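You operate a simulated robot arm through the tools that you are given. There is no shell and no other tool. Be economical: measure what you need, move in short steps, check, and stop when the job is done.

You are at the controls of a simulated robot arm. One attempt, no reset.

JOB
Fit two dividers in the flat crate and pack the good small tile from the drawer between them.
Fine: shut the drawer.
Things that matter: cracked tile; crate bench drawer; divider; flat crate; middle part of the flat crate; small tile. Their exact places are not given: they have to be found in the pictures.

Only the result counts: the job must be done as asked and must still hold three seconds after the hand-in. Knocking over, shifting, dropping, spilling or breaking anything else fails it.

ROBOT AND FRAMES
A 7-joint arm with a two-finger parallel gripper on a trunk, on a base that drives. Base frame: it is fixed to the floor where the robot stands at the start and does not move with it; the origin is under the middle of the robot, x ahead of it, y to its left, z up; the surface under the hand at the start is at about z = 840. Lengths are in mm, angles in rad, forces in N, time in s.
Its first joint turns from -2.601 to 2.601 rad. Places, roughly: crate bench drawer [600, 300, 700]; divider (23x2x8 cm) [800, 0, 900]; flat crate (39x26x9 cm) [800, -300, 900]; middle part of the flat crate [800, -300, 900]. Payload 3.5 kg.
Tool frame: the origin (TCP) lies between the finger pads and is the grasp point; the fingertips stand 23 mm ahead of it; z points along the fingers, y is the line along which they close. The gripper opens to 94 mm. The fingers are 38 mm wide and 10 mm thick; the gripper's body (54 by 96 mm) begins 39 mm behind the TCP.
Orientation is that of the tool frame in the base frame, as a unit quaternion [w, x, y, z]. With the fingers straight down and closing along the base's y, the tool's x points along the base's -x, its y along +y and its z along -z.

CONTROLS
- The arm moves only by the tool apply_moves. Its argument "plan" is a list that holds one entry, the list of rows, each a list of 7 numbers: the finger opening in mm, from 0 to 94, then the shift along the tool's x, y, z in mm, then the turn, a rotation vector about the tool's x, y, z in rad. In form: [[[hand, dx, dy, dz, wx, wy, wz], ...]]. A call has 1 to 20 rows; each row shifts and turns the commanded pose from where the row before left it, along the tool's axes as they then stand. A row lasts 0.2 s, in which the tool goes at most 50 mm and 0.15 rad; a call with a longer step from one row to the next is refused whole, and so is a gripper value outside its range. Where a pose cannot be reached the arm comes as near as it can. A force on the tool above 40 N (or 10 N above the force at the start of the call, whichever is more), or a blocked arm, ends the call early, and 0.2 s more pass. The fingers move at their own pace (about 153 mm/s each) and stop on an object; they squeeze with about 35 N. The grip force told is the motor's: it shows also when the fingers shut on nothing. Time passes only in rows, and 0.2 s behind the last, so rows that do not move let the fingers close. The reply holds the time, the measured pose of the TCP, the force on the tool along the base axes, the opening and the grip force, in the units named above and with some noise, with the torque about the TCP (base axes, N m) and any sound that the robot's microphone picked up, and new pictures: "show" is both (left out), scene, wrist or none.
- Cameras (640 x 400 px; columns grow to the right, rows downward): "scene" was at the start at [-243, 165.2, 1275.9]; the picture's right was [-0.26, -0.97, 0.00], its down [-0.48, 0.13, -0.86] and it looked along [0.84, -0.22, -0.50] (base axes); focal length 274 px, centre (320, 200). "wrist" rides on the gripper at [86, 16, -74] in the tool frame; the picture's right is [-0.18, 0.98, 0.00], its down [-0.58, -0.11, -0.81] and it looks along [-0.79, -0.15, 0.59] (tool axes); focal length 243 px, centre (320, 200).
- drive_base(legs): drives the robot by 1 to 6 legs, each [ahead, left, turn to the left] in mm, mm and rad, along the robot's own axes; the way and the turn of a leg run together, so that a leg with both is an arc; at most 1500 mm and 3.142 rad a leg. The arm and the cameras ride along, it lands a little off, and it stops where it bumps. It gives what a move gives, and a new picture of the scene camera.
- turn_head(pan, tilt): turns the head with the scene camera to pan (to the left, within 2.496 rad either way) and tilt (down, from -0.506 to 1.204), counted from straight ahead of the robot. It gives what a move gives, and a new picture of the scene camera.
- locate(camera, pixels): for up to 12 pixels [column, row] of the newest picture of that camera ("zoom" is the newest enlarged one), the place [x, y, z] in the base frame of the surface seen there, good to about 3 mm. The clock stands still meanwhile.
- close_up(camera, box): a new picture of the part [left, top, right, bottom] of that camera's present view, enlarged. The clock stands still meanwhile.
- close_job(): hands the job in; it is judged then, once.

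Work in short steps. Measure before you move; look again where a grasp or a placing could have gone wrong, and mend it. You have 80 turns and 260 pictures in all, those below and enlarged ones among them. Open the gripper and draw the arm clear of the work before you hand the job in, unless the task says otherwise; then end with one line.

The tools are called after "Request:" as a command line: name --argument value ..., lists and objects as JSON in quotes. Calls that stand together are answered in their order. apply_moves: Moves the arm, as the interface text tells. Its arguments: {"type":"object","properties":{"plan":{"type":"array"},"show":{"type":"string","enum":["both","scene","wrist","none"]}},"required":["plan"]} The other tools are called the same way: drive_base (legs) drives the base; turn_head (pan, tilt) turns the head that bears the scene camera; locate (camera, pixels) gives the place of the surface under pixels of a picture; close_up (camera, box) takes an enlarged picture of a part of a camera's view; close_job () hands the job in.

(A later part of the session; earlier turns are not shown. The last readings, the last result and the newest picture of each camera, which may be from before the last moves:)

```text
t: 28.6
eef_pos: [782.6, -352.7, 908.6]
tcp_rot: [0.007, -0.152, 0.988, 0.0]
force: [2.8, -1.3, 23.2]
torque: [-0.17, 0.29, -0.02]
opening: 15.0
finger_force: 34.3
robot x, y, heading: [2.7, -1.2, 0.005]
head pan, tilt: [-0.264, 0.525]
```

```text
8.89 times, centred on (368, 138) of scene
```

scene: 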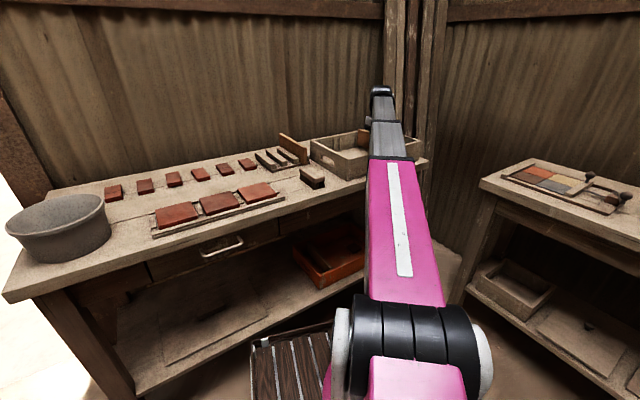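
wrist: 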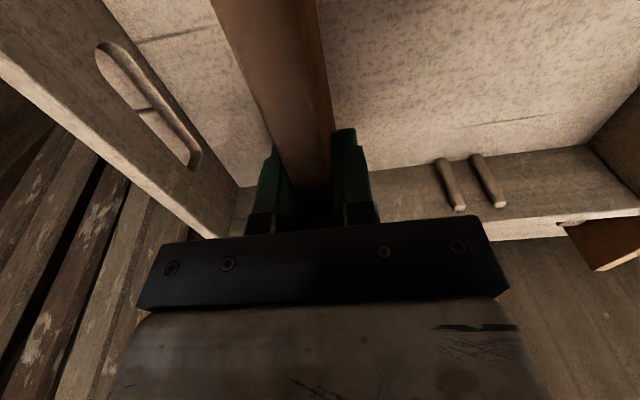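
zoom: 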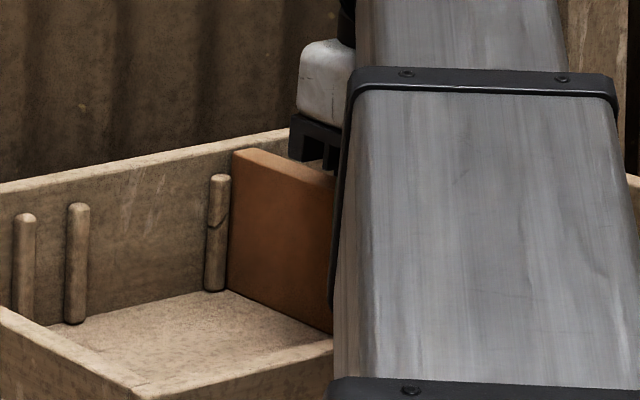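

It touched down (23 N). I relieve a millimetre, open to 44 mm, and rise straight up.

Request:
apply_moves --plan '[[[10, 0, 0, -1, 0, 0, 0], [26, 0, 0, 0, 0, 0, 0], [44, 0, 0, 0, 0, 0, 0], [44, 0, 0, 0, 0, 0, 0], [44, 0, 0, -5, 0, 0, 0], [44, 0, 0, -10, 0, 0, 0], [44, 0, 0, -20, 0, 0, 0], [44, 0, 0, -25, 0, 0, 0], [44, 0, 0, -25, 0, 0, 0], [44, 0, 0, -25, 0, 0, 0], [44, 0, 0, -25, 0, 0, 0], [44, 0, 0, -15, 0, 0, 0]]]'

```text
t: 31.2
eef_pos: [782.3, -355.1, 1058.7]
tcp_rot: [0.006, -0.152, 0.988, 0.0]
force: [-0.7, 0.1, 0.9]
torque: [0.0, 0.0, -0.02]
opening: 43.9
finger_force: 0.1
robot x, y, heading: [-2.2, 1.1, -0.001]
head pan, tilt: [-0.264, 0.525]
```

scene: 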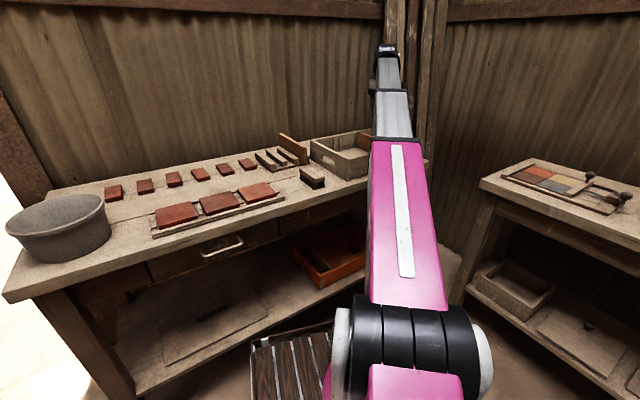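
wrist: 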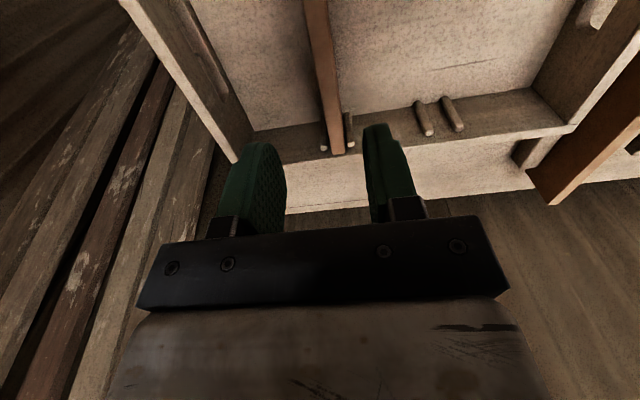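

Divider 1 stands in slot B. Next I go above divider 2, centre ≈ (849,-9).

Request:
apply_moves --plan '[[[44, -6, 10, 0, 0, 0, 0], [44, -10.5, 19.4, 0, 0, 0, 0], [44, -10.5, 19.4, 0, 0, 0, 0], [44, -10.5, 19.4, 0, 0, 0, 0], [44, -10.5, 19.4, 0, 0, 0, 0], [44, -10.5, 19.4, 0, 0, 0, 0], [44, -10.5, 19.4, 0, 0, 0, 0], [44, -10.5, 19.4, 0, 0, 0, 0], [44, -10.5, 19.4, 0, 0, 0, 0], [44, -10.5, 19.4, 0, 0, 0, 0], [44, -10.5, 19.4, 0, 0, 0, 0], [44, -10.5, 19.4, 0, 0, 0, 0], [44, -10.5, 19.4, 0, 0, 0, 0], [44, -10.5, 19.4, 0, 0, 0, 0], [44, -10.5, 19.4, 0, 0, 0, 0], [44, -10.5, 19.4, 0, 0, 0, 0], [44, -4, 9, 0, 0, 0, 0]]]'

```text
t: 34.9
eef_pos: [847.5, -7.1, 1061.3]
tcp_rot: [0.006, -0.152, 0.988, 0.001]
force: [-0.2, 1.1, 0.4]
torque: [0.0, -0.01, -0.01]
opening: 43.8
finger_force: 0.0
robot x, y, heading: [-0.2, -1.8, 0.003]
head pan, tilt: [-0.264, 0.525]
```

scene: 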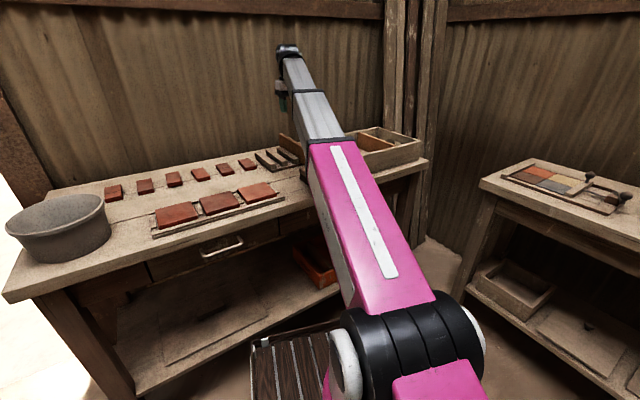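
wrist: 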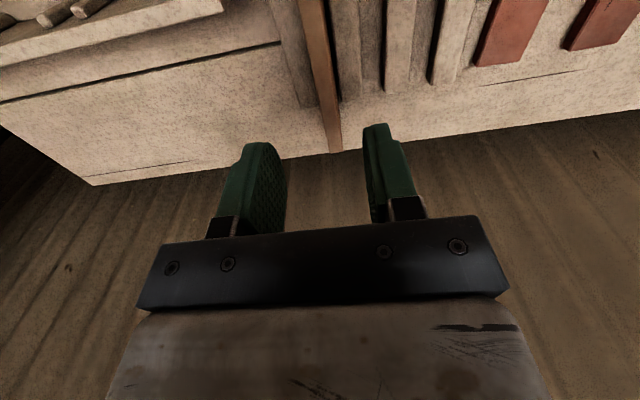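

Aligned within 2–3 mm; I nudge, descend to z≈909 and grip.

Request:
apply_moves --plan '[[[44, -1, -2, 8, 0, 0, 0], [44, 0, 0, 18, 0, 0, 0], [44, 0, 0, 18, 0, 0, 0], [44, 0, 0, 18, 0, 0, 0], [44, 0, 0, 18, 0, 0, 0], [44, 0, 0, 18, 0, 0, 0], [44, 0, 0, 16, 0, 0, 0], [44, 0, 0, 14, 0, 0, 0], [44, 0, 0, 12, 0, 0, 0], [44, 0, 0, 8, 0, 0, 0], [44, 0, 0, 4, 0, 0, 0], [32, 0, 0, 0, 0, 0, 0], [22, 0, 0, 0, 0, 0, 0], [10, 0, 0, 0, 0, 0, 0], [0, 0, 0, 0, 0, 0, 0], [0, 0, 0, 0, 0, 0, 0]]]' --show "wrist"

```text
t: 38.2
eef_pos: [852.5, -8.1, 908.2]
tcp_rot: [0.007, -0.15, 0.989, 0.0]
force: [0.1, 0.3, 0.0]
torque: [-0.01, -0.02, -0.01]
opening: 14.9
finger_force: 35.1
robot x, y, heading: [-0.7, 0.4, -0.001]
head pan, tilt: [-0.264, 0.525]
```

wrist: 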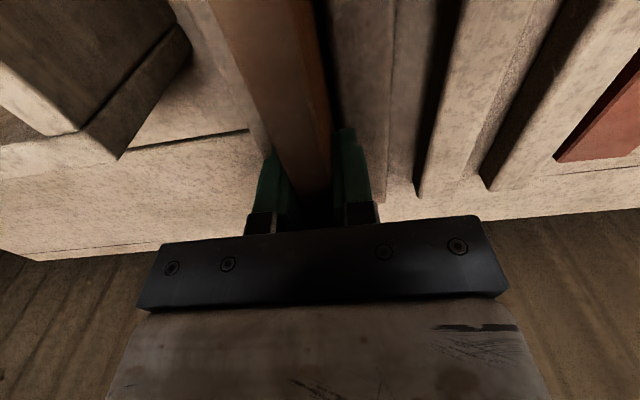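

Gripped. Lift and carry to above slot A, TCP ≈ (747,-239).

Request:
apply_moves --plan '[[[0, 0, 0, -8, 0, 0, 0], [0, 0, 0, -14, 0, 0, 0], [0, 0, 0, -20, 0, 0, 0], [0, 0, 0, -22, 0, 0, 0], [0, 0, 0, -22, 0, 0, 0], [0, 0, 0, -22, 0, 0, 0], [0, 0, 0, -20, 0, 0, 0], [0, 14, -15.8, 0, 0, 0, 0], [0, 14, -15.8, 0, 0, 0, 0], [0, 14, -15.8, 0, 0, 0, 0], [0, 14, -15.8, 0, 0, 0, 0], [0, 14, -15.8, 0, 0, 0, 0], [0, 14, -15.8, 0, 0, 0, 0], [0, 14, -15.8, 0, 0, 0, 0], [0, 14, -15.8, 0, 0, 0, 0], [0, 14, -15.8, 0, 0, 0, 0], [0, 14, -15.8, 0, 0, 0, 0], [0, 14, -15.8, 0, 0, 0, 0], [0, 14, -15.8, 0, 0, 0, 0], [0, 0, 0, 0, 0, 0, 0]]]'

Request:
close_up --camera "scene" --box '[320, 75, 380, 125]'

Request:
close_up --camera "wrist" --box '[240, 60, 440, 185]'

```text
t: 42.5
eef_pos: [749.5, -240.0, 1034.5]
tcp_rot: [0.006, -0.151, 0.988, 0.001]
force: [0.7, 0.2, 0.3]
torque: [0.0, -0.01, 0.02]
opening: 15.1
finger_force: 35.3
robot x, y, heading: [1.8, -0.5, 0.002]
head pan, tilt: [-0.264, 0.525]
```

scene: 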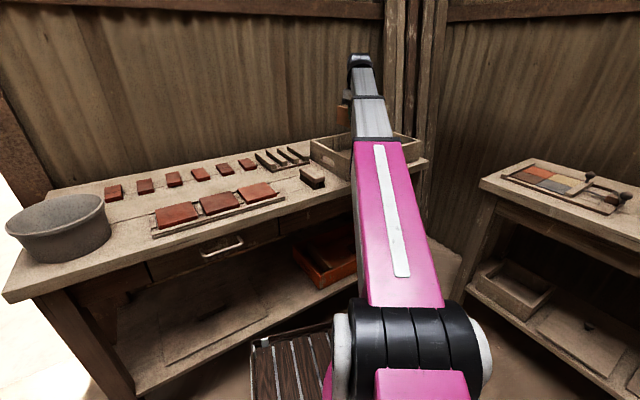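
wrist: 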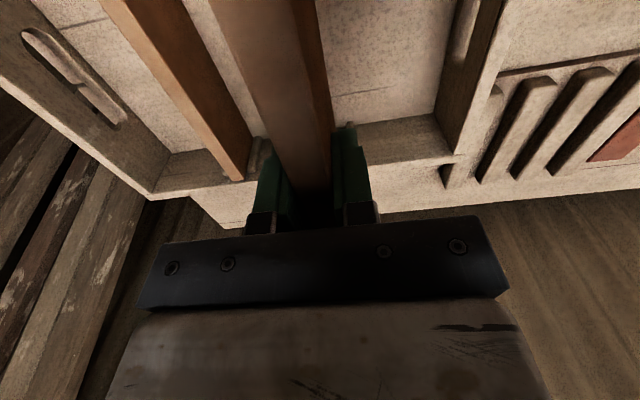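

```text
8.00 times, centred on (350, 100) of scene
```

zoom: 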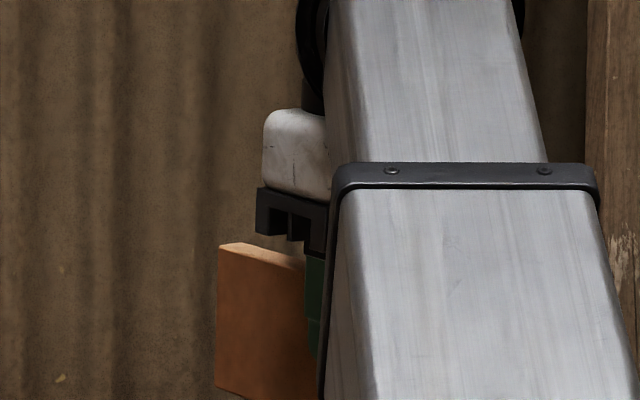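

```text
3.20 times, centred on (340, 122) of wrist
```

zoom: 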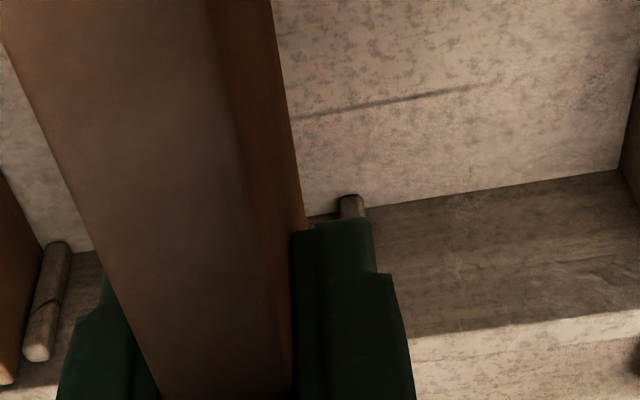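

Request:
locate --camera "zoom" --pixels '[[350, 206], [40, 352], [58, 250], [400, 205]]'

Request:
close_up --camera "scene" --box '[320, 75, 380, 125]'

Request:
locate --camera "zoom" --pixels '[[220, 260], [219, 300], [217, 340], [216, 370], [280, 300]]'

```text
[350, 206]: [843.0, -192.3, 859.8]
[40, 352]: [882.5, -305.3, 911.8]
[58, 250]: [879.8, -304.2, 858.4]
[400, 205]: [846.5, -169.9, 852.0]
```

```text
8.00 times, centred on (350, 100) of scene
```

zoom: 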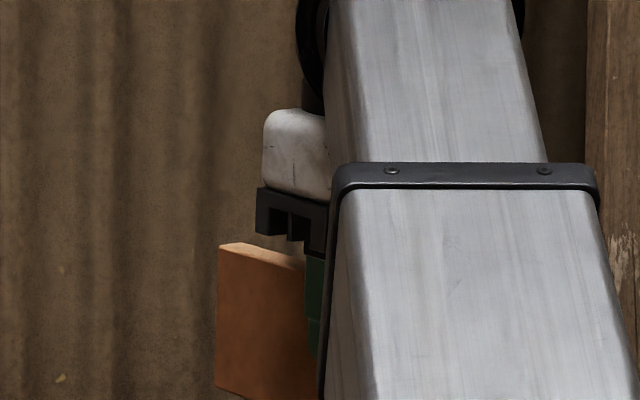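

```text
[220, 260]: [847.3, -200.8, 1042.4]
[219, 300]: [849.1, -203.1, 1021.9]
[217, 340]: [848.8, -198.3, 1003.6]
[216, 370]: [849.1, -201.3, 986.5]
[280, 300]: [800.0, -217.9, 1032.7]
```

Far end and lateral positions agree; I nudge +1,+1.5 mm and lower into slot A to z≈922.

Request:
apply_moves --plan '[[[0, 1, 1.5, 5, 0, 0, 0], [0, 0, 0, 12, 0, 0, 0], [0, 0, 0, 12, 0, 0, 0], [0, 0, 0, 12, 0, 0, 0], [0, 0, 0, 12, 0, 0, 0], [0, 0, 0, 10, 0, 0, 0], [0, 0, 0, 8, 0, 0, 0], [0, 0, 0, 6, 0, 0, 0], [0, 0, 0, 6, 0, 0, 0], [0, 0, 0, 6, 0, 0, 0], [0, 0, 0, 6, 0, 0, 0], [0, 0, 0, 6, 0, 0, 0], [0, 0, 0, 6, 0, 0, 0], [0, 0, 0, 5, 0, 0, 0], [0, 0, 0, 0, 0, 0, 0]]]'

Request:
close_up --camera "scene" --box '[320, 105, 380, 155]'

```text
t: 45.6
eef_pos: [747.1, -237.2, 922.7]
tcp_rot: [0.006, -0.151, 0.989, 0.002]
force: [-0.4, 0.1, -0.2]
torque: [0.0, 0.01, 0.0]
opening: 15.2
finger_force: 35.3
robot x, y, heading: [-1.9, 4.1, 0.001]
head pan, tilt: [-0.264, 0.525]
```

scene: 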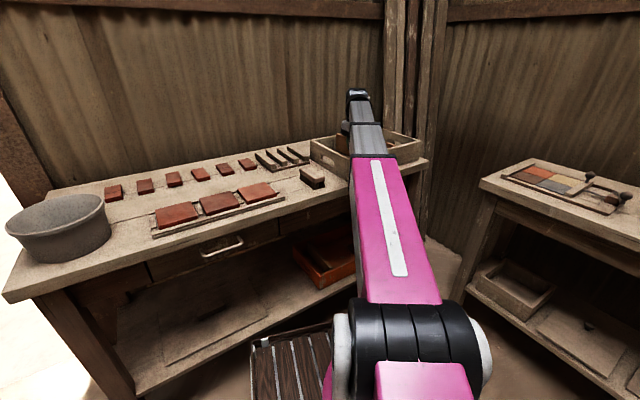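
wrist: 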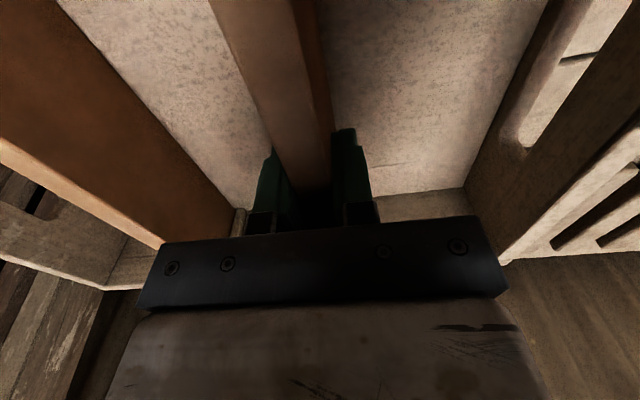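

```text
8.00 times, centred on (350, 130) of scene
```

zoom: 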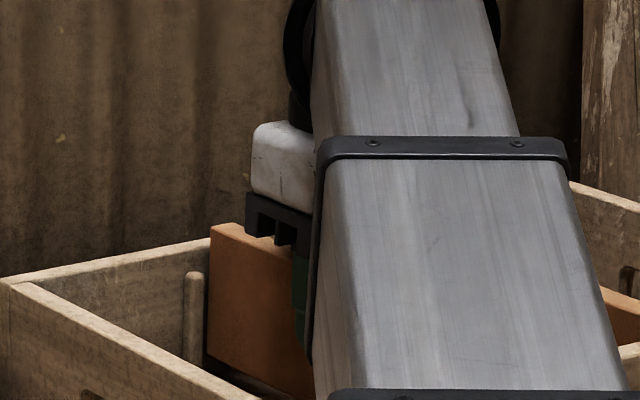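

In the slot, no contact force. I lower to the floor in small steps.

Request:
apply_moves --plan '[[[0, 0, 0, 3, 0, 0, 0], [0, 0, 0, 3, 0, 0, 0], [0, 0, 0, 3, 0, 0, 0], [0, 0, 0, 2, 0, 0, 0], [0, 0, 0, 1.5, 0, 0, 0], [0, 0, 0, 1, 0, 0, 0], [0, 0, 0, 0, 0, 0, 0]]]' --show "none"

```text
t: 47.2
eef_pos: [745.9, -238.3, 908.4]
tcp_rot: [0.006, -0.151, 0.988, 0.0]
force: [1.2, -0.1, -0.7]
torque: [-0.01, 0.01, -0.03]
opening: 15.3
finger_force: 35.0
robot x, y, heading: [-1.0, 3.5, -0.001]
head pan, tilt: [-0.264, 0.525]
```

Request:
apply_moves --plan '[[[0, 0, 0, 1, 0, 0, 0], [0, 0, 0, 1, 0, 0, 0], [0, 0, 0, 0, 0, 0, 0]]]' --show "none"

```text
t: 48.0
eef_pos: [747.0, -238.6, 906.8]
tcp_rot: [0.007, -0.151, 0.989, 0.0]
force: [-0.9, -1.4, 33.8]
torque: [-0.2, 0.54, -0.01]
opening: 15.1
finger_force: 35.4
robot x, y, heading: [1.8, -0.9, 0.005]
head pan, tilt: [-0.264, 0.525]
```

Touched down (34 N). I relieve, open, and rise.

Request:
apply_moves --plan '[[[0, 0, 0, -1, 0, 0, 0], [12, 0, 0, 0, 0, 0, 0], [28, 0, 0, 0, 0, 0, 0], [44, 0, 0, 0, 0, 0, 0], [44, 0, 0, 0, 0, 0, 0], [44, 0, 0, -5, 0, 0, 0], [44, 0, 0, -10, 0, 0, 0], [44, 0, 0, -20, 0, 0, 0], [44, 0, 0, -25, 0, 0, 0], [44, 0, 0, -25, 0, 0, 0], [44, 0, 0, -25, 0, 0, 0], [44, 0, 0, -25, 0, 0, 0], [44, 0, 0, -25, 0, 0, 0]]]'

```text
t: 50.9
eef_pos: [747.0, -237.6, 1068.9]
tcp_rot: [0.006, -0.152, 0.988, 0.001]
force: [0.5, 0.3, -0.1]
torque: [0.01, -0.02, 0.04]
opening: 44.1
finger_force: 0.1
robot x, y, heading: [5.0, -4.8, 0.003]
head pan, tilt: [-0.264, 0.525]
```

scene: 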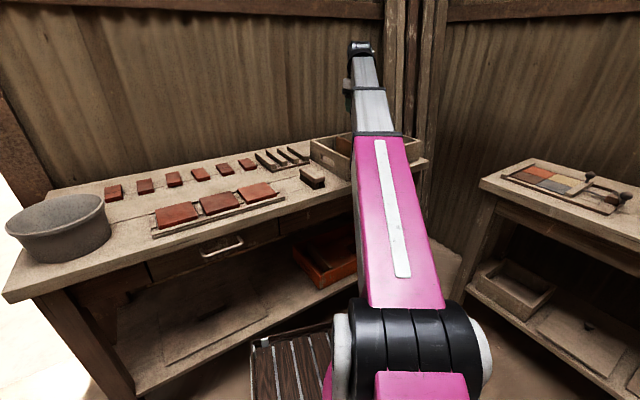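
wrist: 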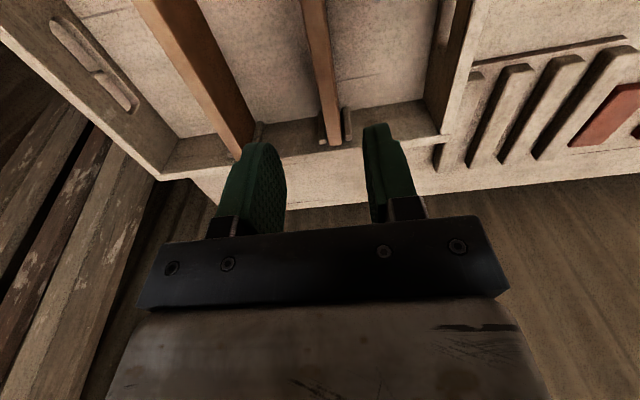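

Both dividers are in. Now the drawer: I enlarge its handle near (222,247).

Request:
close_up --camera "scene" --box '[140, 205, 300, 305]'

Request:
locate --camera "zoom" --pixels '[[250, 192], [330, 172], [405, 155], [320, 160], [330, 190], [410, 130], [250, 210], [20, 240], [560, 110], [330, 150], [60, 310], [200, 120]]'

Request:
close_up --camera "scene" --box '[230, 220, 390, 400]'

```text
4.00 times, centred on (220, 255) of scene
```

zoom: 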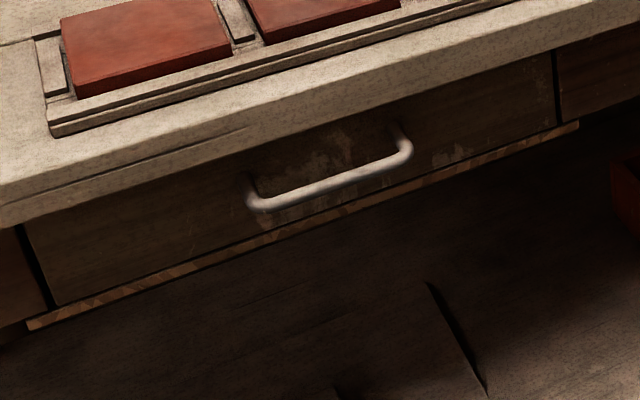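

```text
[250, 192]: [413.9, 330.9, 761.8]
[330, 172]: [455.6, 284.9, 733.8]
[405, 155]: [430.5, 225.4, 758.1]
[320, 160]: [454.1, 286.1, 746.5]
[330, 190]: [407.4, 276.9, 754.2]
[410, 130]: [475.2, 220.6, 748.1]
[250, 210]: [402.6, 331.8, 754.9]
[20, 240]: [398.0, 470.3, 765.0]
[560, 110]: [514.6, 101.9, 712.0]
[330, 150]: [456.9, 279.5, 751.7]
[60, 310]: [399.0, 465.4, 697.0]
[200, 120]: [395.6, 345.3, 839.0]
```

```text
2.22 times, centred on (310, 310) of scene
```

zoom: 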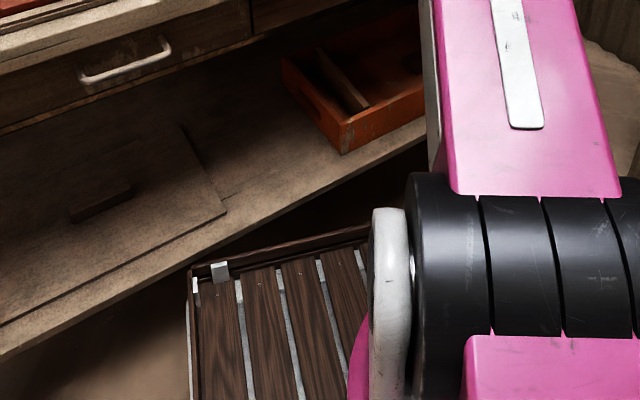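

The drawer face is turned 17.5° like the bench; the handle bar is at about (409,277,752), 40 mm proud. I check what the slatted thing at (290,360) is before driving back.

Request:
locate --camera "scene" --pixels '[[260, 345], [290, 370], [320, 340], [255, 395], [310, 390], [235, 380], [130, 300], [200, 330]]'

Request:
turn_head --pan 0.9 --tilt 0.9

```text
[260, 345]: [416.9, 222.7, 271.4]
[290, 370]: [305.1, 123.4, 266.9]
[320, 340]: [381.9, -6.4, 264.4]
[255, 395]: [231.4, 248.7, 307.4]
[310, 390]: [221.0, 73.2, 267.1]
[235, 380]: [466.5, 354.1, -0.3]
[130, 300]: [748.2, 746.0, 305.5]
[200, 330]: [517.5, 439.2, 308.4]
```

```text
t: 52.2
eef_pos: [747.2, -237.2, 1068.0]
tcp_rot: [0.006, -0.152, 0.988, 0.001]
force: [0.3, 0.3, -0.6]
torque: [0.01, -0.01, 0.01]
opening: 44.1
finger_force: 0.0
robot x, y, heading: [-1.6, 1.9, -0.006]
head pan, tilt: [0.901, 0.901]
```

scene: 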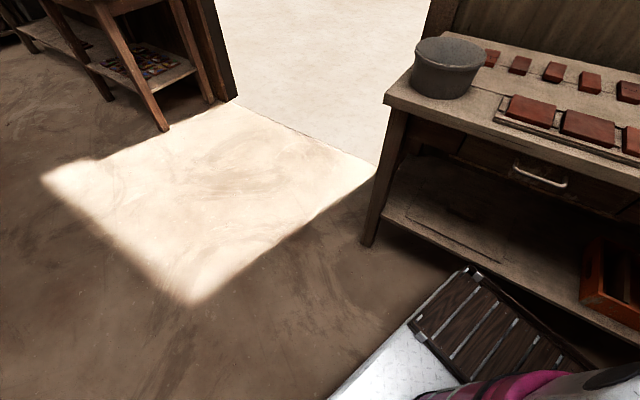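

The slatted thing is the robot's own deck. I look behind before backing.

Request:
turn_head --pan 2.45 --tilt 0.6

Request:
turn_head --pan -2.45 --tilt 0.6

```text
t: 53.9
eef_pos: [746.5, -237.7, 1068.8]
tcp_rot: [0.006, -0.151, 0.989, 0.001]
force: [-0.7, 0.1, -0.6]
torque: [-0.01, 0.04, -0.03]
opening: 44.1
finger_force: 0.1
robot x, y, heading: [-0.6, -0.5, 0.001]
head pan, tilt: [2.45, 0.6]
```

scene: 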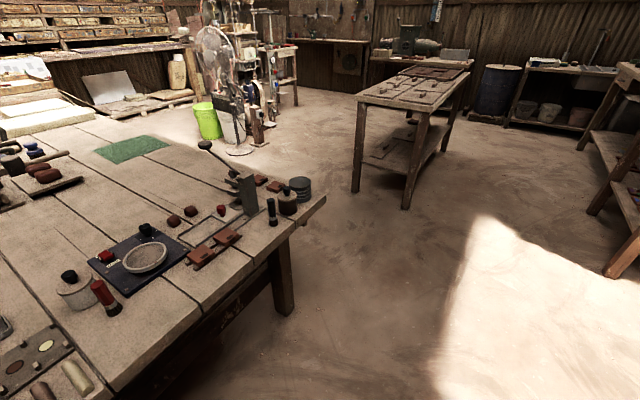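

```text
t: 57.7
eef_pos: [746.4, -237.1, 1069.9]
tcp_rot: [0.006, -0.152, 0.988, 0.001]
force: [-0.5, 0.4, 0.0]
torque: [0.0, 0.05, 0.0]
opening: 44.2
finger_force: 0.0
robot x, y, heading: [0.4, 1.0, -0.003]
head pan, tilt: [-2.45, 0.6]
```

scene: 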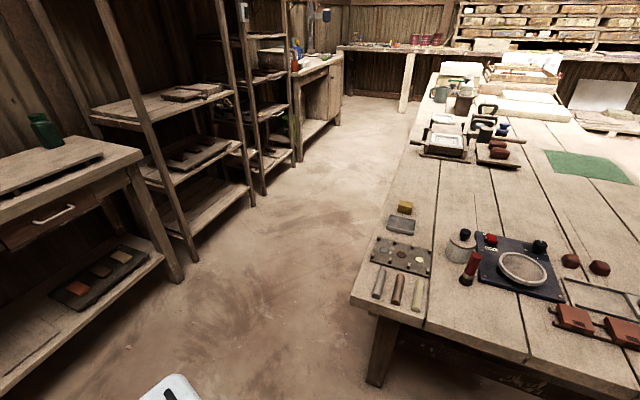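

A table stands behind. I measure its near edge.

Request:
locate --camera "scene" --pixels '[[357, 302], [450, 340], [530, 362], [380, 380], [175, 385], [250, 380], [190, 250], [170, 280]]'

```text
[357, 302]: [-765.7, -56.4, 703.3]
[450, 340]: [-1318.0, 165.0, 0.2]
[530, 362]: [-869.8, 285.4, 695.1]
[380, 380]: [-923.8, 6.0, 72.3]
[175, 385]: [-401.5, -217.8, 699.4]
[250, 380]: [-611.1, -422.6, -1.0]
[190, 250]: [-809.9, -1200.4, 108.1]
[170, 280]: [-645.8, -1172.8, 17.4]
```

Room behind is about 350 mm. I drive back 250 and right 200, which gives a good stance for the handle, and look at the drawer.

Request:
drive_base --legs '[[-240, -200, 0]]'

Request:
turn_head --pan 0.4 --tilt 0.6

```text
t: 59.8
eef_pos: [506.7, -437.4, 1069.7]
tcp_rot: [0.005, -0.152, 0.988, 0.001]
force: [-1.4, 0.2, 0.3]
torque: [-0.03, -0.01, 0.0]
opening: 44.1
finger_force: 0.0
robot x, y, heading: [-240.5, -200.1, 0.005]
head pan, tilt: [-2.45, 0.6]
```

scene: 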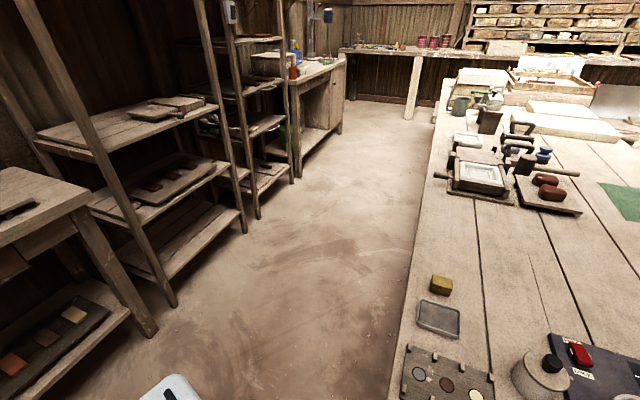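

```text
t: 62.3
eef_pos: [507.5, -437.2, 1068.3]
tcp_rot: [0.007, -0.152, 0.988, 0.0]
force: [-0.2, -0.1, -0.8]
torque: [-0.02, -0.01, 0.03]
opening: 44.2
finger_force: 0.1
robot x, y, heading: [-240.5, -201.1, -0.003]
head pan, tilt: [0.4, 0.6]
```

scene: 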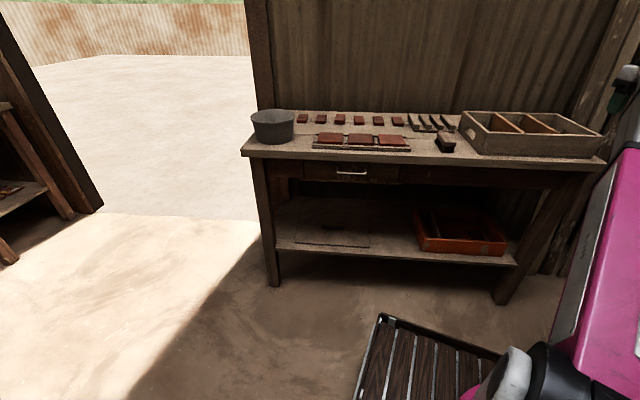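

A clear view of the whole bench. I enlarge the drawer and the crate.

Request:
close_up --camera "scene" --box '[455, 100, 610, 165]'

Request:
close_up --camera "scene" --box '[290, 140, 410, 200]'

```text
4.13 times, centred on (532, 132) of scene
```

zoom: 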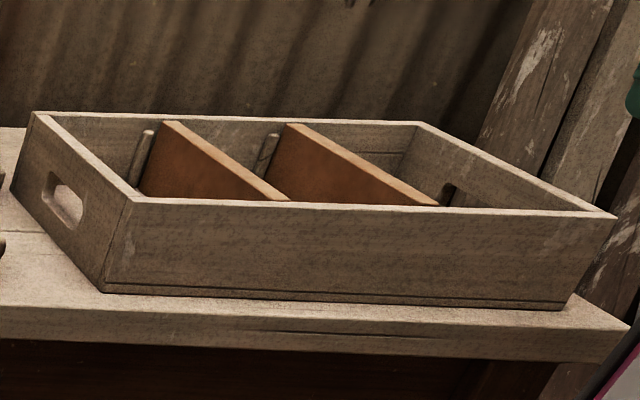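

```text
5.33 times, centred on (350, 170) of scene
```

zoom: 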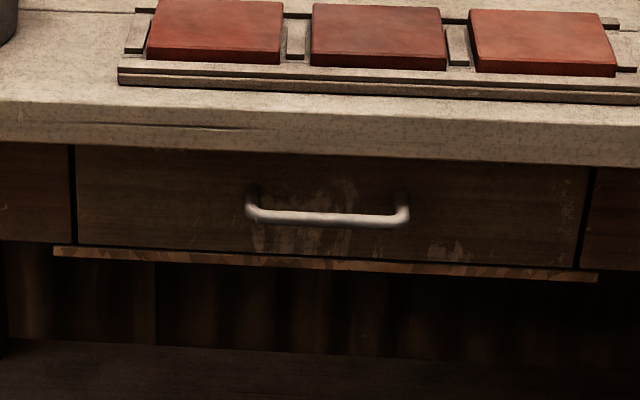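

Request:
locate --camera "zoom" --pixels '[[327, 219], [290, 217], [370, 221], [258, 212], [400, 218], [327, 180], [327, 195], [327, 235], [327, 130], [327, 152], [100, 200], [560, 220]]'

```text
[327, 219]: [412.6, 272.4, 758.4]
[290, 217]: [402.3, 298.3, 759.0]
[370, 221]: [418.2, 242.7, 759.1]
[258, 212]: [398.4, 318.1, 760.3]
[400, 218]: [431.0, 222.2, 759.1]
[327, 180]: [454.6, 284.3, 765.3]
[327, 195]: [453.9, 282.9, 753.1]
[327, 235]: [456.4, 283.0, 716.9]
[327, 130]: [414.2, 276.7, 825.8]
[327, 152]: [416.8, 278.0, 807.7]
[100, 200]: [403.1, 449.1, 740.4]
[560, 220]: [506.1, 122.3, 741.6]
```

The bar is at (416,273,756), face 40 mm behind it, bench underside ≈ 800. I'll grip it with a level hand pointing along the drawer axis. First I move the hand to (460,100) at height.

Request:
apply_moves --plan '[[[44, -3, 13, 0, 0, 0, 0], [44, -6, 26, 0, 0, 0, 0], [44, -6, 28, 0, 0, 0, 0], [44, -6, 28, 0, 0, 0, 0], [44, -6, 28, 0, 0, 0, 0], [44, -6, 28, 0, 0, 0, 0], [44, -6, 28, 0, 0, 0, 0], [44, -6, 28, 0, 0, 0, 0], [44, -6, 28, 0, 0, 0, 0], [44, -6, 28, 0, 0, 0, 0], [44, -6, 28, 0, 0, 0, 0], [44, -6, 28, 0, 0, 0, 0], [44, -6, 28, 0, 0, 0, 0], [44, -6, 28, 0, 0, 0, 0], [44, -6, 28, 0, 0, 0, 0], [44, -6, 28, 0, 0, 0, 0], [44, -6, 28, 0, 0, 0, 0], [44, -6, 28, 0, 0, 0, 0], [44, -6, 28, 0, 0, 0, 0], [44, -3, 11, 0, 0, 0, 0]]]' --show "scene"

```text
t: 63.2
eef_pos: [502.5, -367.8, 1070.4]
tcp_rot: [0.009, -0.156, 0.988, -0.001]
force: [2.7, 1.8, -4.7]
torque: [-0.21, -0.18, -0.19]
opening: 43.9
finger_force: 0.1
robot x, y, heading: [-239.2, -204.3, -0.001]
head pan, tilt: [0.4, 0.6]
stopped in row 4: the force on the tool passed its limit at 45 N (the readings are from after the stop); the commanded pose is now the measured one
```

scene: 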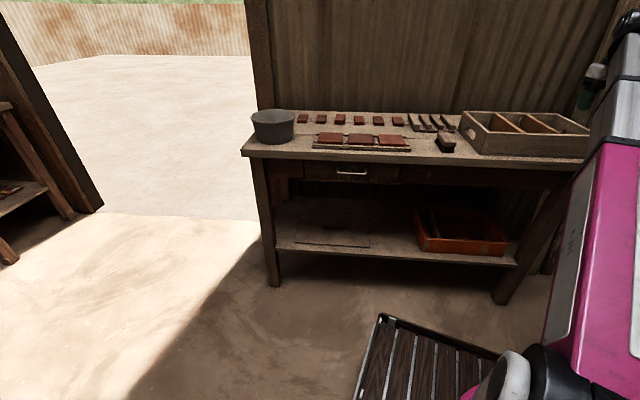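

Just a jolt from speed; I continue at 20 mm per row.

Request:
apply_moves --plan '[[[44, -3, 10, 0, 0, 0, 0], [44, -4, 18, 0, 0, 0, 0], [44, -5, 21, 0, 0, 0, 0], [44, -5, 21, 0, 0, 0, 0], [44, -5, 21, 0, 0, 0, 0], [44, -5, 21, 0, 0, 0, 0], [44, -5, 21, 0, 0, 0, 0], [44, -5, 21, 0, 0, 0, 0], [44, -5, 21, 0, 0, 0, 0], [44, -5, 21, 0, 0, 0, 0], [44, -5, 21, 0, 0, 0, 0], [44, -5, 21, 0, 0, 0, 0], [44, -5, 21, 0, 0, 0, 0], [44, -5, 21, 0, 0, 0, 0], [44, -5, 21, 0, 0, 0, 0], [44, -5, 21, 0, 0, 0, 0], [44, -5, 21, 0, 0, 0, 0], [44, -5, 21, 0, 0, 0, 0], [44, -5, 21, 0, 0, 0, 0], [44, -3, 15, 0, 0, 0, 0]]]' --show "none"

Request:
apply_moves --plan '[[[44, 0, 15, 0, 0, -0.05, 0], [44, 0, 15, 0, 0, -0.1, 0], [44, 0, 10, 0, 0, -0.1, 0], [44, 0, 0, 0, 0, -0.1, 0], [44, 0, 0, 0, 0, -0.1, 0], [44, 0, 0, 0, 0, -0.1, 0], [44, 0, 0, 0, 0, -0.1, 0], [44, 0, 0, 0, 0, -0.1, 0], [44, 0, 0, 0, 0, -0.1, 0], [44, 0, 0, 0, 0, -0.1, 0], [44, 0, 0, 0, 0, -0.1, 0], [44, 0, 0, 0, 0, -0.1, 0], [44, 0, 0, 0, 0, -0.1, 0], [44, 0, 0, 0, 0, -0.1, 0], [44, 0, 0, 0, 0, -0.1, 0], [44, 0, 0, 0, 0, -0.1, 0], [44, 0, 0, 0, 0, -0.02, 0]]]' --show "scene"

```text
t: 63.9
eef_pos: [499.4, -332.7, 1068.4]
tcp_rot: [0.012, -0.158, 0.987, -0.001]
force: [3.1, 3.5, -6.4]
torque: [-0.25, -0.38, -0.33]
opening: 44.0
finger_force: 0.0
robot x, y, heading: [-235.8, -202.2, 0.002]
head pan, tilt: [0.4, 0.6]
stopped in row 3: the force on the tool passed its limit at 44 N (the readings are from after the stop); the commanded pose is now the measured one
```

```text
t: 67.5
eef_pos: [485.3, -295.0, 1067.4]
tcp_rot: [0.707, -0.113, 0.69, 0.111]
force: [0.3, -0.9, -0.9]
torque: [-0.01, -0.02, -0.02]
opening: 44.0
finger_force: 0.1
robot x, y, heading: [-243.3, -203.5, 0.002]
head pan, tilt: [0.4, 0.6]
```

scene: 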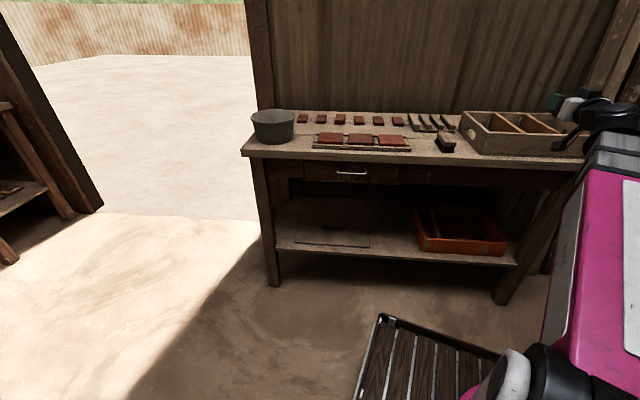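

The hand is level now (stops earlier seem to be the camera touching the forearm at short reach). I roll it by 90° so the fingers close vertically with the camera to the left.

Request:
apply_moves --plan '[[[44, 0, 0, -10, 0, 0, 0.06], [44, 0, 0, -15, 0, 0, 0.12], [44, 0, 0, -15, 0, 0, 0.12], [44, 0, 0, 0, 0, 0, 0.12], [44, 0, 0, 0, 0, 0, 0.12], [44, 0, 0, 0, 0, 0, 0.12], [44, 0, 0, 0, 0, 0, 0.12], [44, 0, 0, 0, 0, 0, 0.12], [44, 0, 0, 0, 0, 0, 0.12], [44, 0, 0, 0, 0, 0, 0.12], [44, 0, 0, 0, 0, 0, 0.12], [44, 0, 0, 0, 0, 0, 0.12], [44, 0, 0, 0, 0, 0, 0.12], [44, 0, 0, 0, 0, 0, 0.12], [44, 0, 0, 0, 0, 0, 0.011]]]'

```text
t: 70.7
eef_pos: [447.8, -307.2, 1067.5]
tcp_rot: [0.403, 0.426, 0.554, 0.591]
force: [1.0, 0.5, 0.3]
torque: [-0.02, -0.01, 0.02]
opening: 43.9
finger_force: 0.1
robot x, y, heading: [-238.7, -203.3, 0.001]
head pan, tilt: [0.4, 0.6]
```

scene: 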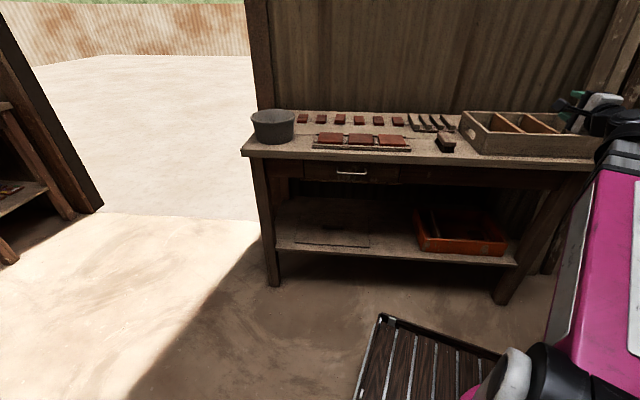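
wrist: 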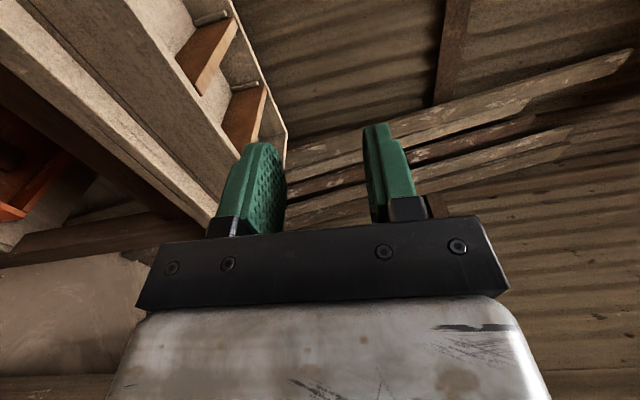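

Orientation is right (pointing along the drawer axis, fingers above/below). I travel left along the bench front.

Request:
apply_moves --plan '[[[44, 8, 0, 0, 0, 0, 0], [44, 14, 0, 0, 0, 0, 0], [44, 18, 0, 0, 0, 0, 0], [44, 20, 0, 0, 0, 0, 0], [44, 20, 0, 0, 0, 0, 0], [44, 20, 0, 0, 0, 0, 0], [44, 20, 0, 0, 0, 0, 0], [44, 20, 0, 0, 0, 0, 0], [44, 20, 0, 0, 0, 0, 0], [44, 20, 0, 0, 0, 0, 0], [44, 20, 0, 0, 0, 0, 0], [44, 20, 0, 0, 0, 0, 0], [44, 20, 0, 0, 0, 0, 0], [44, 20, 0, 0, 0, 0, 0], [44, 20, 0, 0, 0, 0, 0], [44, 20, 0, 0, 0, 0, 0], [44, 15, 0, 0, 0, 0, 0], [44, 10, 0, 0, 0, 0, 0]]]' --show "scene"

```text
t: 74.5
eef_pos: [363.3, 4.5, 1091.1]
tcp_rot: [0.402, 0.425, 0.555, 0.591]
force: [0.4, 0.6, -0.5]
torque: [0.0, 0.01, 0.0]
opening: 44.2
finger_force: 0.1
out of reach, approached as far as the arm can: row 12, 13, 14, 17
robot x, y, heading: [-237.5, -200.6, 0.0]
head pan, tilt: [0.4, 0.6]
```

scene: 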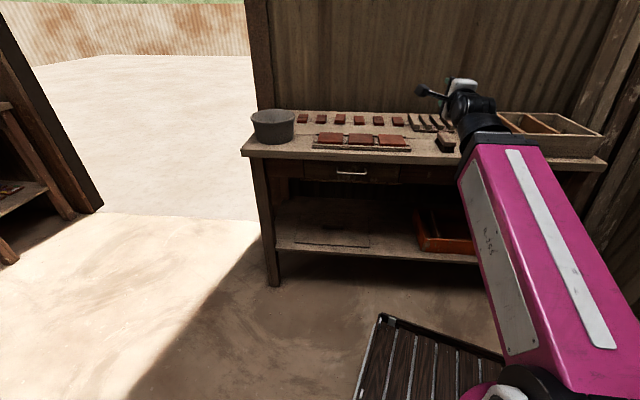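

The level pose gets too near the trunk here; I move the base further right/back so the reach is comfortable.

Request:
drive_base --legs '[[-60, -150, 0]]'

```text
t: 76.0
eef_pos: [304.7, -157.1, 1090.0]
tcp_rot: [0.405, 0.427, 0.553, 0.59]
force: [-1.2, -0.1, 0.4]
torque: [0.0, 0.01, -0.02]
opening: 44.2
finger_force: 0.1
robot x, y, heading: [-299.4, -358.3, -0.005]
head pan, tilt: [0.4, 0.6]
```

scene: 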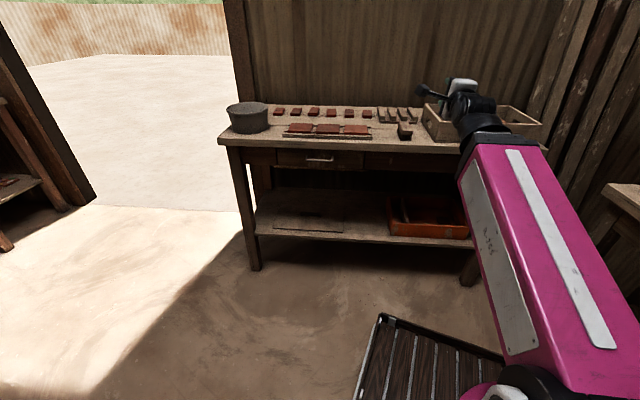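

Request:
apply_moves --plan '[[[44, 8, -2, 3, 0, 0, 0], [44, 16, -4, 6, 0, 0, 0], [44, 20, -6, 8, 0, 0, 0], [44, 20, -8, 8, 0, 0, 0], [44, 20, -8, 8, 0, 0, 0], [44, 20, -8, 8, 0, 0, 0], [44, 20, -8, 8, 0, 0, 0], [44, 20, -8, 8, 0, 0, 0], [44, 20, -8, 8, 0, 0, 0], [44, 20, -8, 8, 0, 0, 0], [44, 20, -8, 8, 0, 0, 0], [44, 20, -8, 8, 0, 0, 0], [44, 20, -8, 8, 0, 0, 0], [44, 20, -8, 8, 0, 0, 0], [44, 20, -8, 8, 0, 0, 0], [44, 20, -8, 8, 0, 0, 0], [44, 20, -8, 8, 0, 0, 0], [44, 20, -8, 8, 0, 0, 0], [44, 15, -8, 6, 0, 0, 0], [44, 10, -8, 4, 0, 0, 0]]]' --show "scene"

```text
t: 80.2
eef_pos: [332.7, 244.2, 992.6]
tcp_rot: [0.403, 0.427, 0.559, 0.585]
force: [-0.1, 0.8, -0.4]
torque: [0.01, 0.04, 0.02]
opening: 44.1
finger_force: 0.1
out of reach, approached as far as the arm can: row 18, 19, 20
robot x, y, heading: [-298.5, -357.1, -0.001]
head pan, tilt: [0.4, 0.6]
```

scene: 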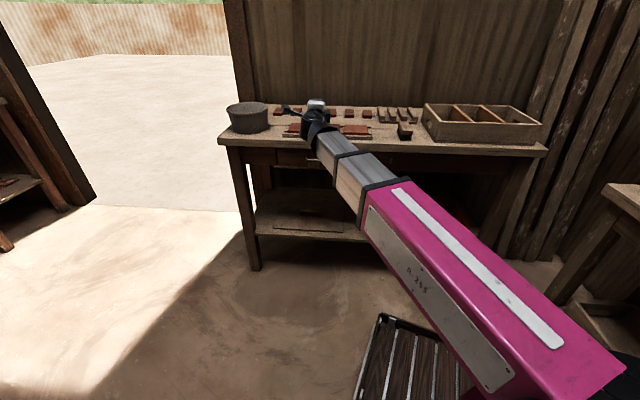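

The level pose nears a joint limit. A hand pitched 35° down still fits between bar and bench edge, so I pitch it down and test.

Request:
apply_moves --plan '[[[44, 0, 0, -5, 0.05, 0, 0], [44, 0, 0, -5, 0.1, 0, 0], [44, 0, 0, -5, 0.1, 0, 0], [44, 0, 0, 0, 0.1, 0, 0], [44, 0, 0, 0, 0.1, 0, 0], [44, 0, 0, 0, 0.1, 0, 0], [44, 0, 0, 0, 0.06, 0, 0], [44, 0, 0, 0, 0, 0, 0]]]'

```text
t: 82.0
eef_pos: [318.8, 239.4, 993.0]
tcp_rot: [0.257, 0.529, 0.706, 0.396]
force: [0.0, 0.7, 0.7]
torque: [0.01, 0.01, -0.01]
opening: 44.0
finger_force: 0.1
robot x, y, heading: [-296.8, -357.4, -0.002]
head pan, tilt: [0.4, 0.6]
```

scene: 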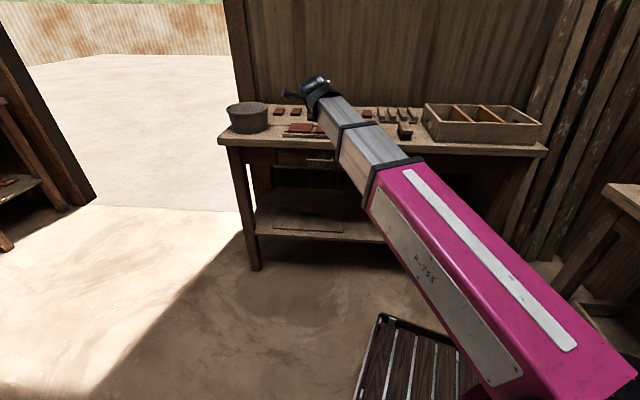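
wrist: 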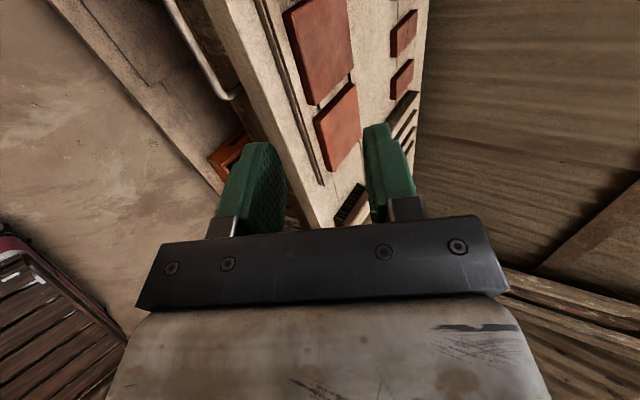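

Pitched 34° down without limits. I move to 100 mm before the handle along the finger direction.

Request:
apply_moves --plan '[[[44, -0.5, -7, 6, 0, 0, 0], [44, -1.1, -14, 11.7, 0, 0, 0], [44, -1.1, -14, 11.7, 0, 0, 0], [44, -1.1, -14, 11.7, 0, 0, 0], [44, -1.1, -14, 11.7, 0, 0, 0], [44, -1.1, -14, 11.7, 0, 0, 0], [44, -1.1, -14, 11.7, 0, 0, 0], [44, -1.1, -14, 11.7, 0, 0, 0], [44, -1.1, -14, 11.7, 0, 0, 0], [44, -1.1, -14, 11.7, 0, 0, 0], [44, -0.5, -7, 6, 0, 0, 0], [44, 0, 0, 0, 0, 0, 0]]]'

Request:
close_up --camera "scene" --box '[250, 90, 390, 190]'

```text
t: 84.5
eef_pos: [336.7, 242.6, 811.9]
tcp_rot: [0.257, 0.529, 0.705, 0.396]
force: [0.5, -0.1, -0.5]
torque: [0.01, -0.02, -0.02]
opening: 44.2
finger_force: 0.0
robot x, y, heading: [-300.0, -358.8, -0.002]
head pan, tilt: [0.4, 0.6]
```

scene: 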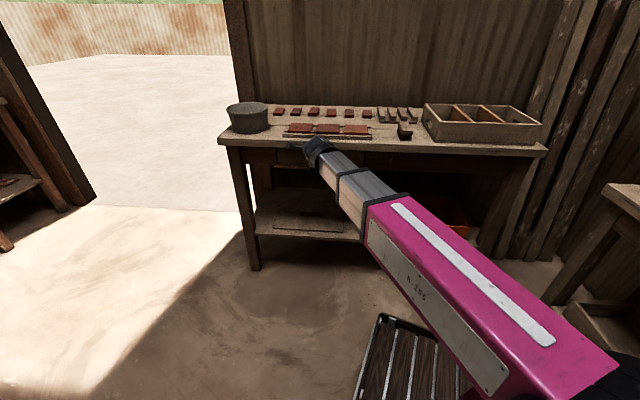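
wrist: 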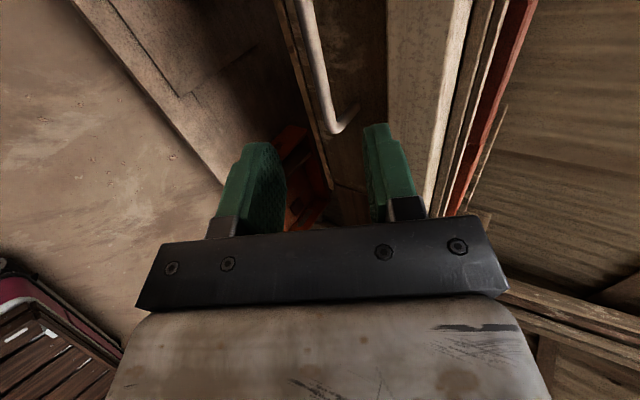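

```text
4.00 times, centred on (320, 140) of scene
```

zoom: 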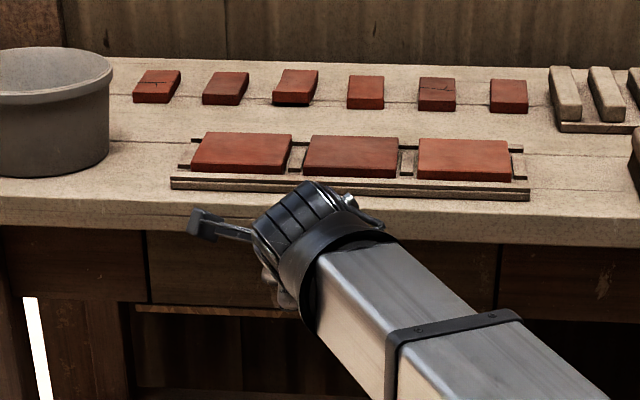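

The handle is between the fingers' lines in the wrist view. I locate the bar and its surroundings.

Request:
locate --camera "wrist" --pixels '[[315, 50], [322, 90], [330, 125], [308, 20], [370, 80], [390, 60], [390, 100], [470, 60], [350, 120]]'

```text
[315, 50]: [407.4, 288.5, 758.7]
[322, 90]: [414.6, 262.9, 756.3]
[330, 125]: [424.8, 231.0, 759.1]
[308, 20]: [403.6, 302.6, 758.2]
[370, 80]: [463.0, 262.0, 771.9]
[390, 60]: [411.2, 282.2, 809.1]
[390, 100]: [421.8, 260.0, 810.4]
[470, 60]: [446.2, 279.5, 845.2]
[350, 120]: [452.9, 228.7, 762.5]
```

Bar fits. I advance 98 mm along the fingers and close on it.

Request:
apply_moves --plan '[[[44, -0.4, -0.2, 8, 0, 0, 0], [44, -0.4, -0.2, 12, 0, 0, 0], [44, -0.4, -0.2, 13, 0, 0, 0], [44, -0.4, -0.2, 13, 0, 0, 0], [44, -0.4, -0.2, 13, 0, 0, 0], [44, -0.4, -0.2, 12, 0, 0, 0], [44, -0.4, -0.2, 10, 0, 0, 0], [44, -0.4, -0.2, 8, 0, 0, 0], [44, -0.4, -0.2, 6, 0, 0, 0], [44, 0, 0, 3, 0, 0, 0], [44, 0, 0, 0, 0, 0, 0]]]' --show "wrist"

```text
t: 87.0
eef_pos: [416.0, 268.8, 754.8]
tcp_rot: [0.257, 0.529, 0.705, 0.396]
force: [-0.1, -0.2, 0.0]
torque: [0.01, 0.0, 0.02]
opening: 43.8
finger_force: 0.0
robot x, y, heading: [-298.4, -352.4, -0.004]
head pan, tilt: [0.4, 0.6]
```

wrist: 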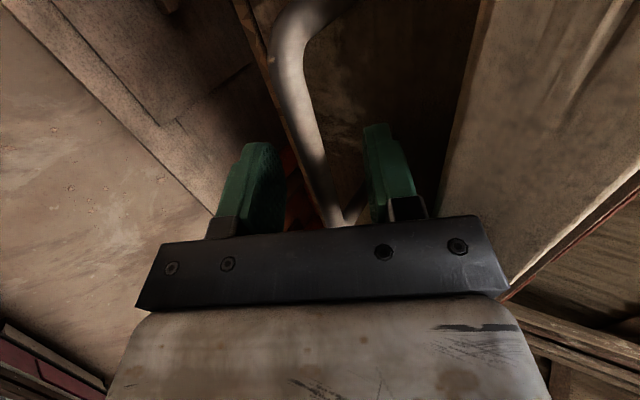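

The bar lies between the fingers. I close.

Request:
apply_moves --plan '[[[34, 0, 0, 0, 0, 0, 0], [24, 0, 0, 0, 0, 0, 0], [14, 0, 0, 0, 0, 0, 0], [5, 0, 0, 0, 0, 0, 0], [0, 0, 0, 0, 0, 0, 0]]]' --show "wrist"

```text
t: 88.2
eef_pos: [416.9, 268.7, 755.7]
tcp_rot: [0.259, 0.527, 0.706, 0.397]
force: [1.5, 0.0, 5.5]
torque: [-1.54, -0.53, 0.86]
opening: 11.7
finger_force: 44.7
robot x, y, heading: [-301.2, -358.6, -0.001]
head pan, tilt: [0.4, 0.6]
```

wrist: 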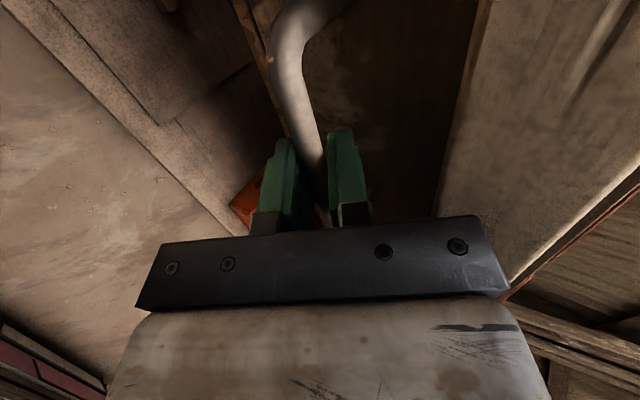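

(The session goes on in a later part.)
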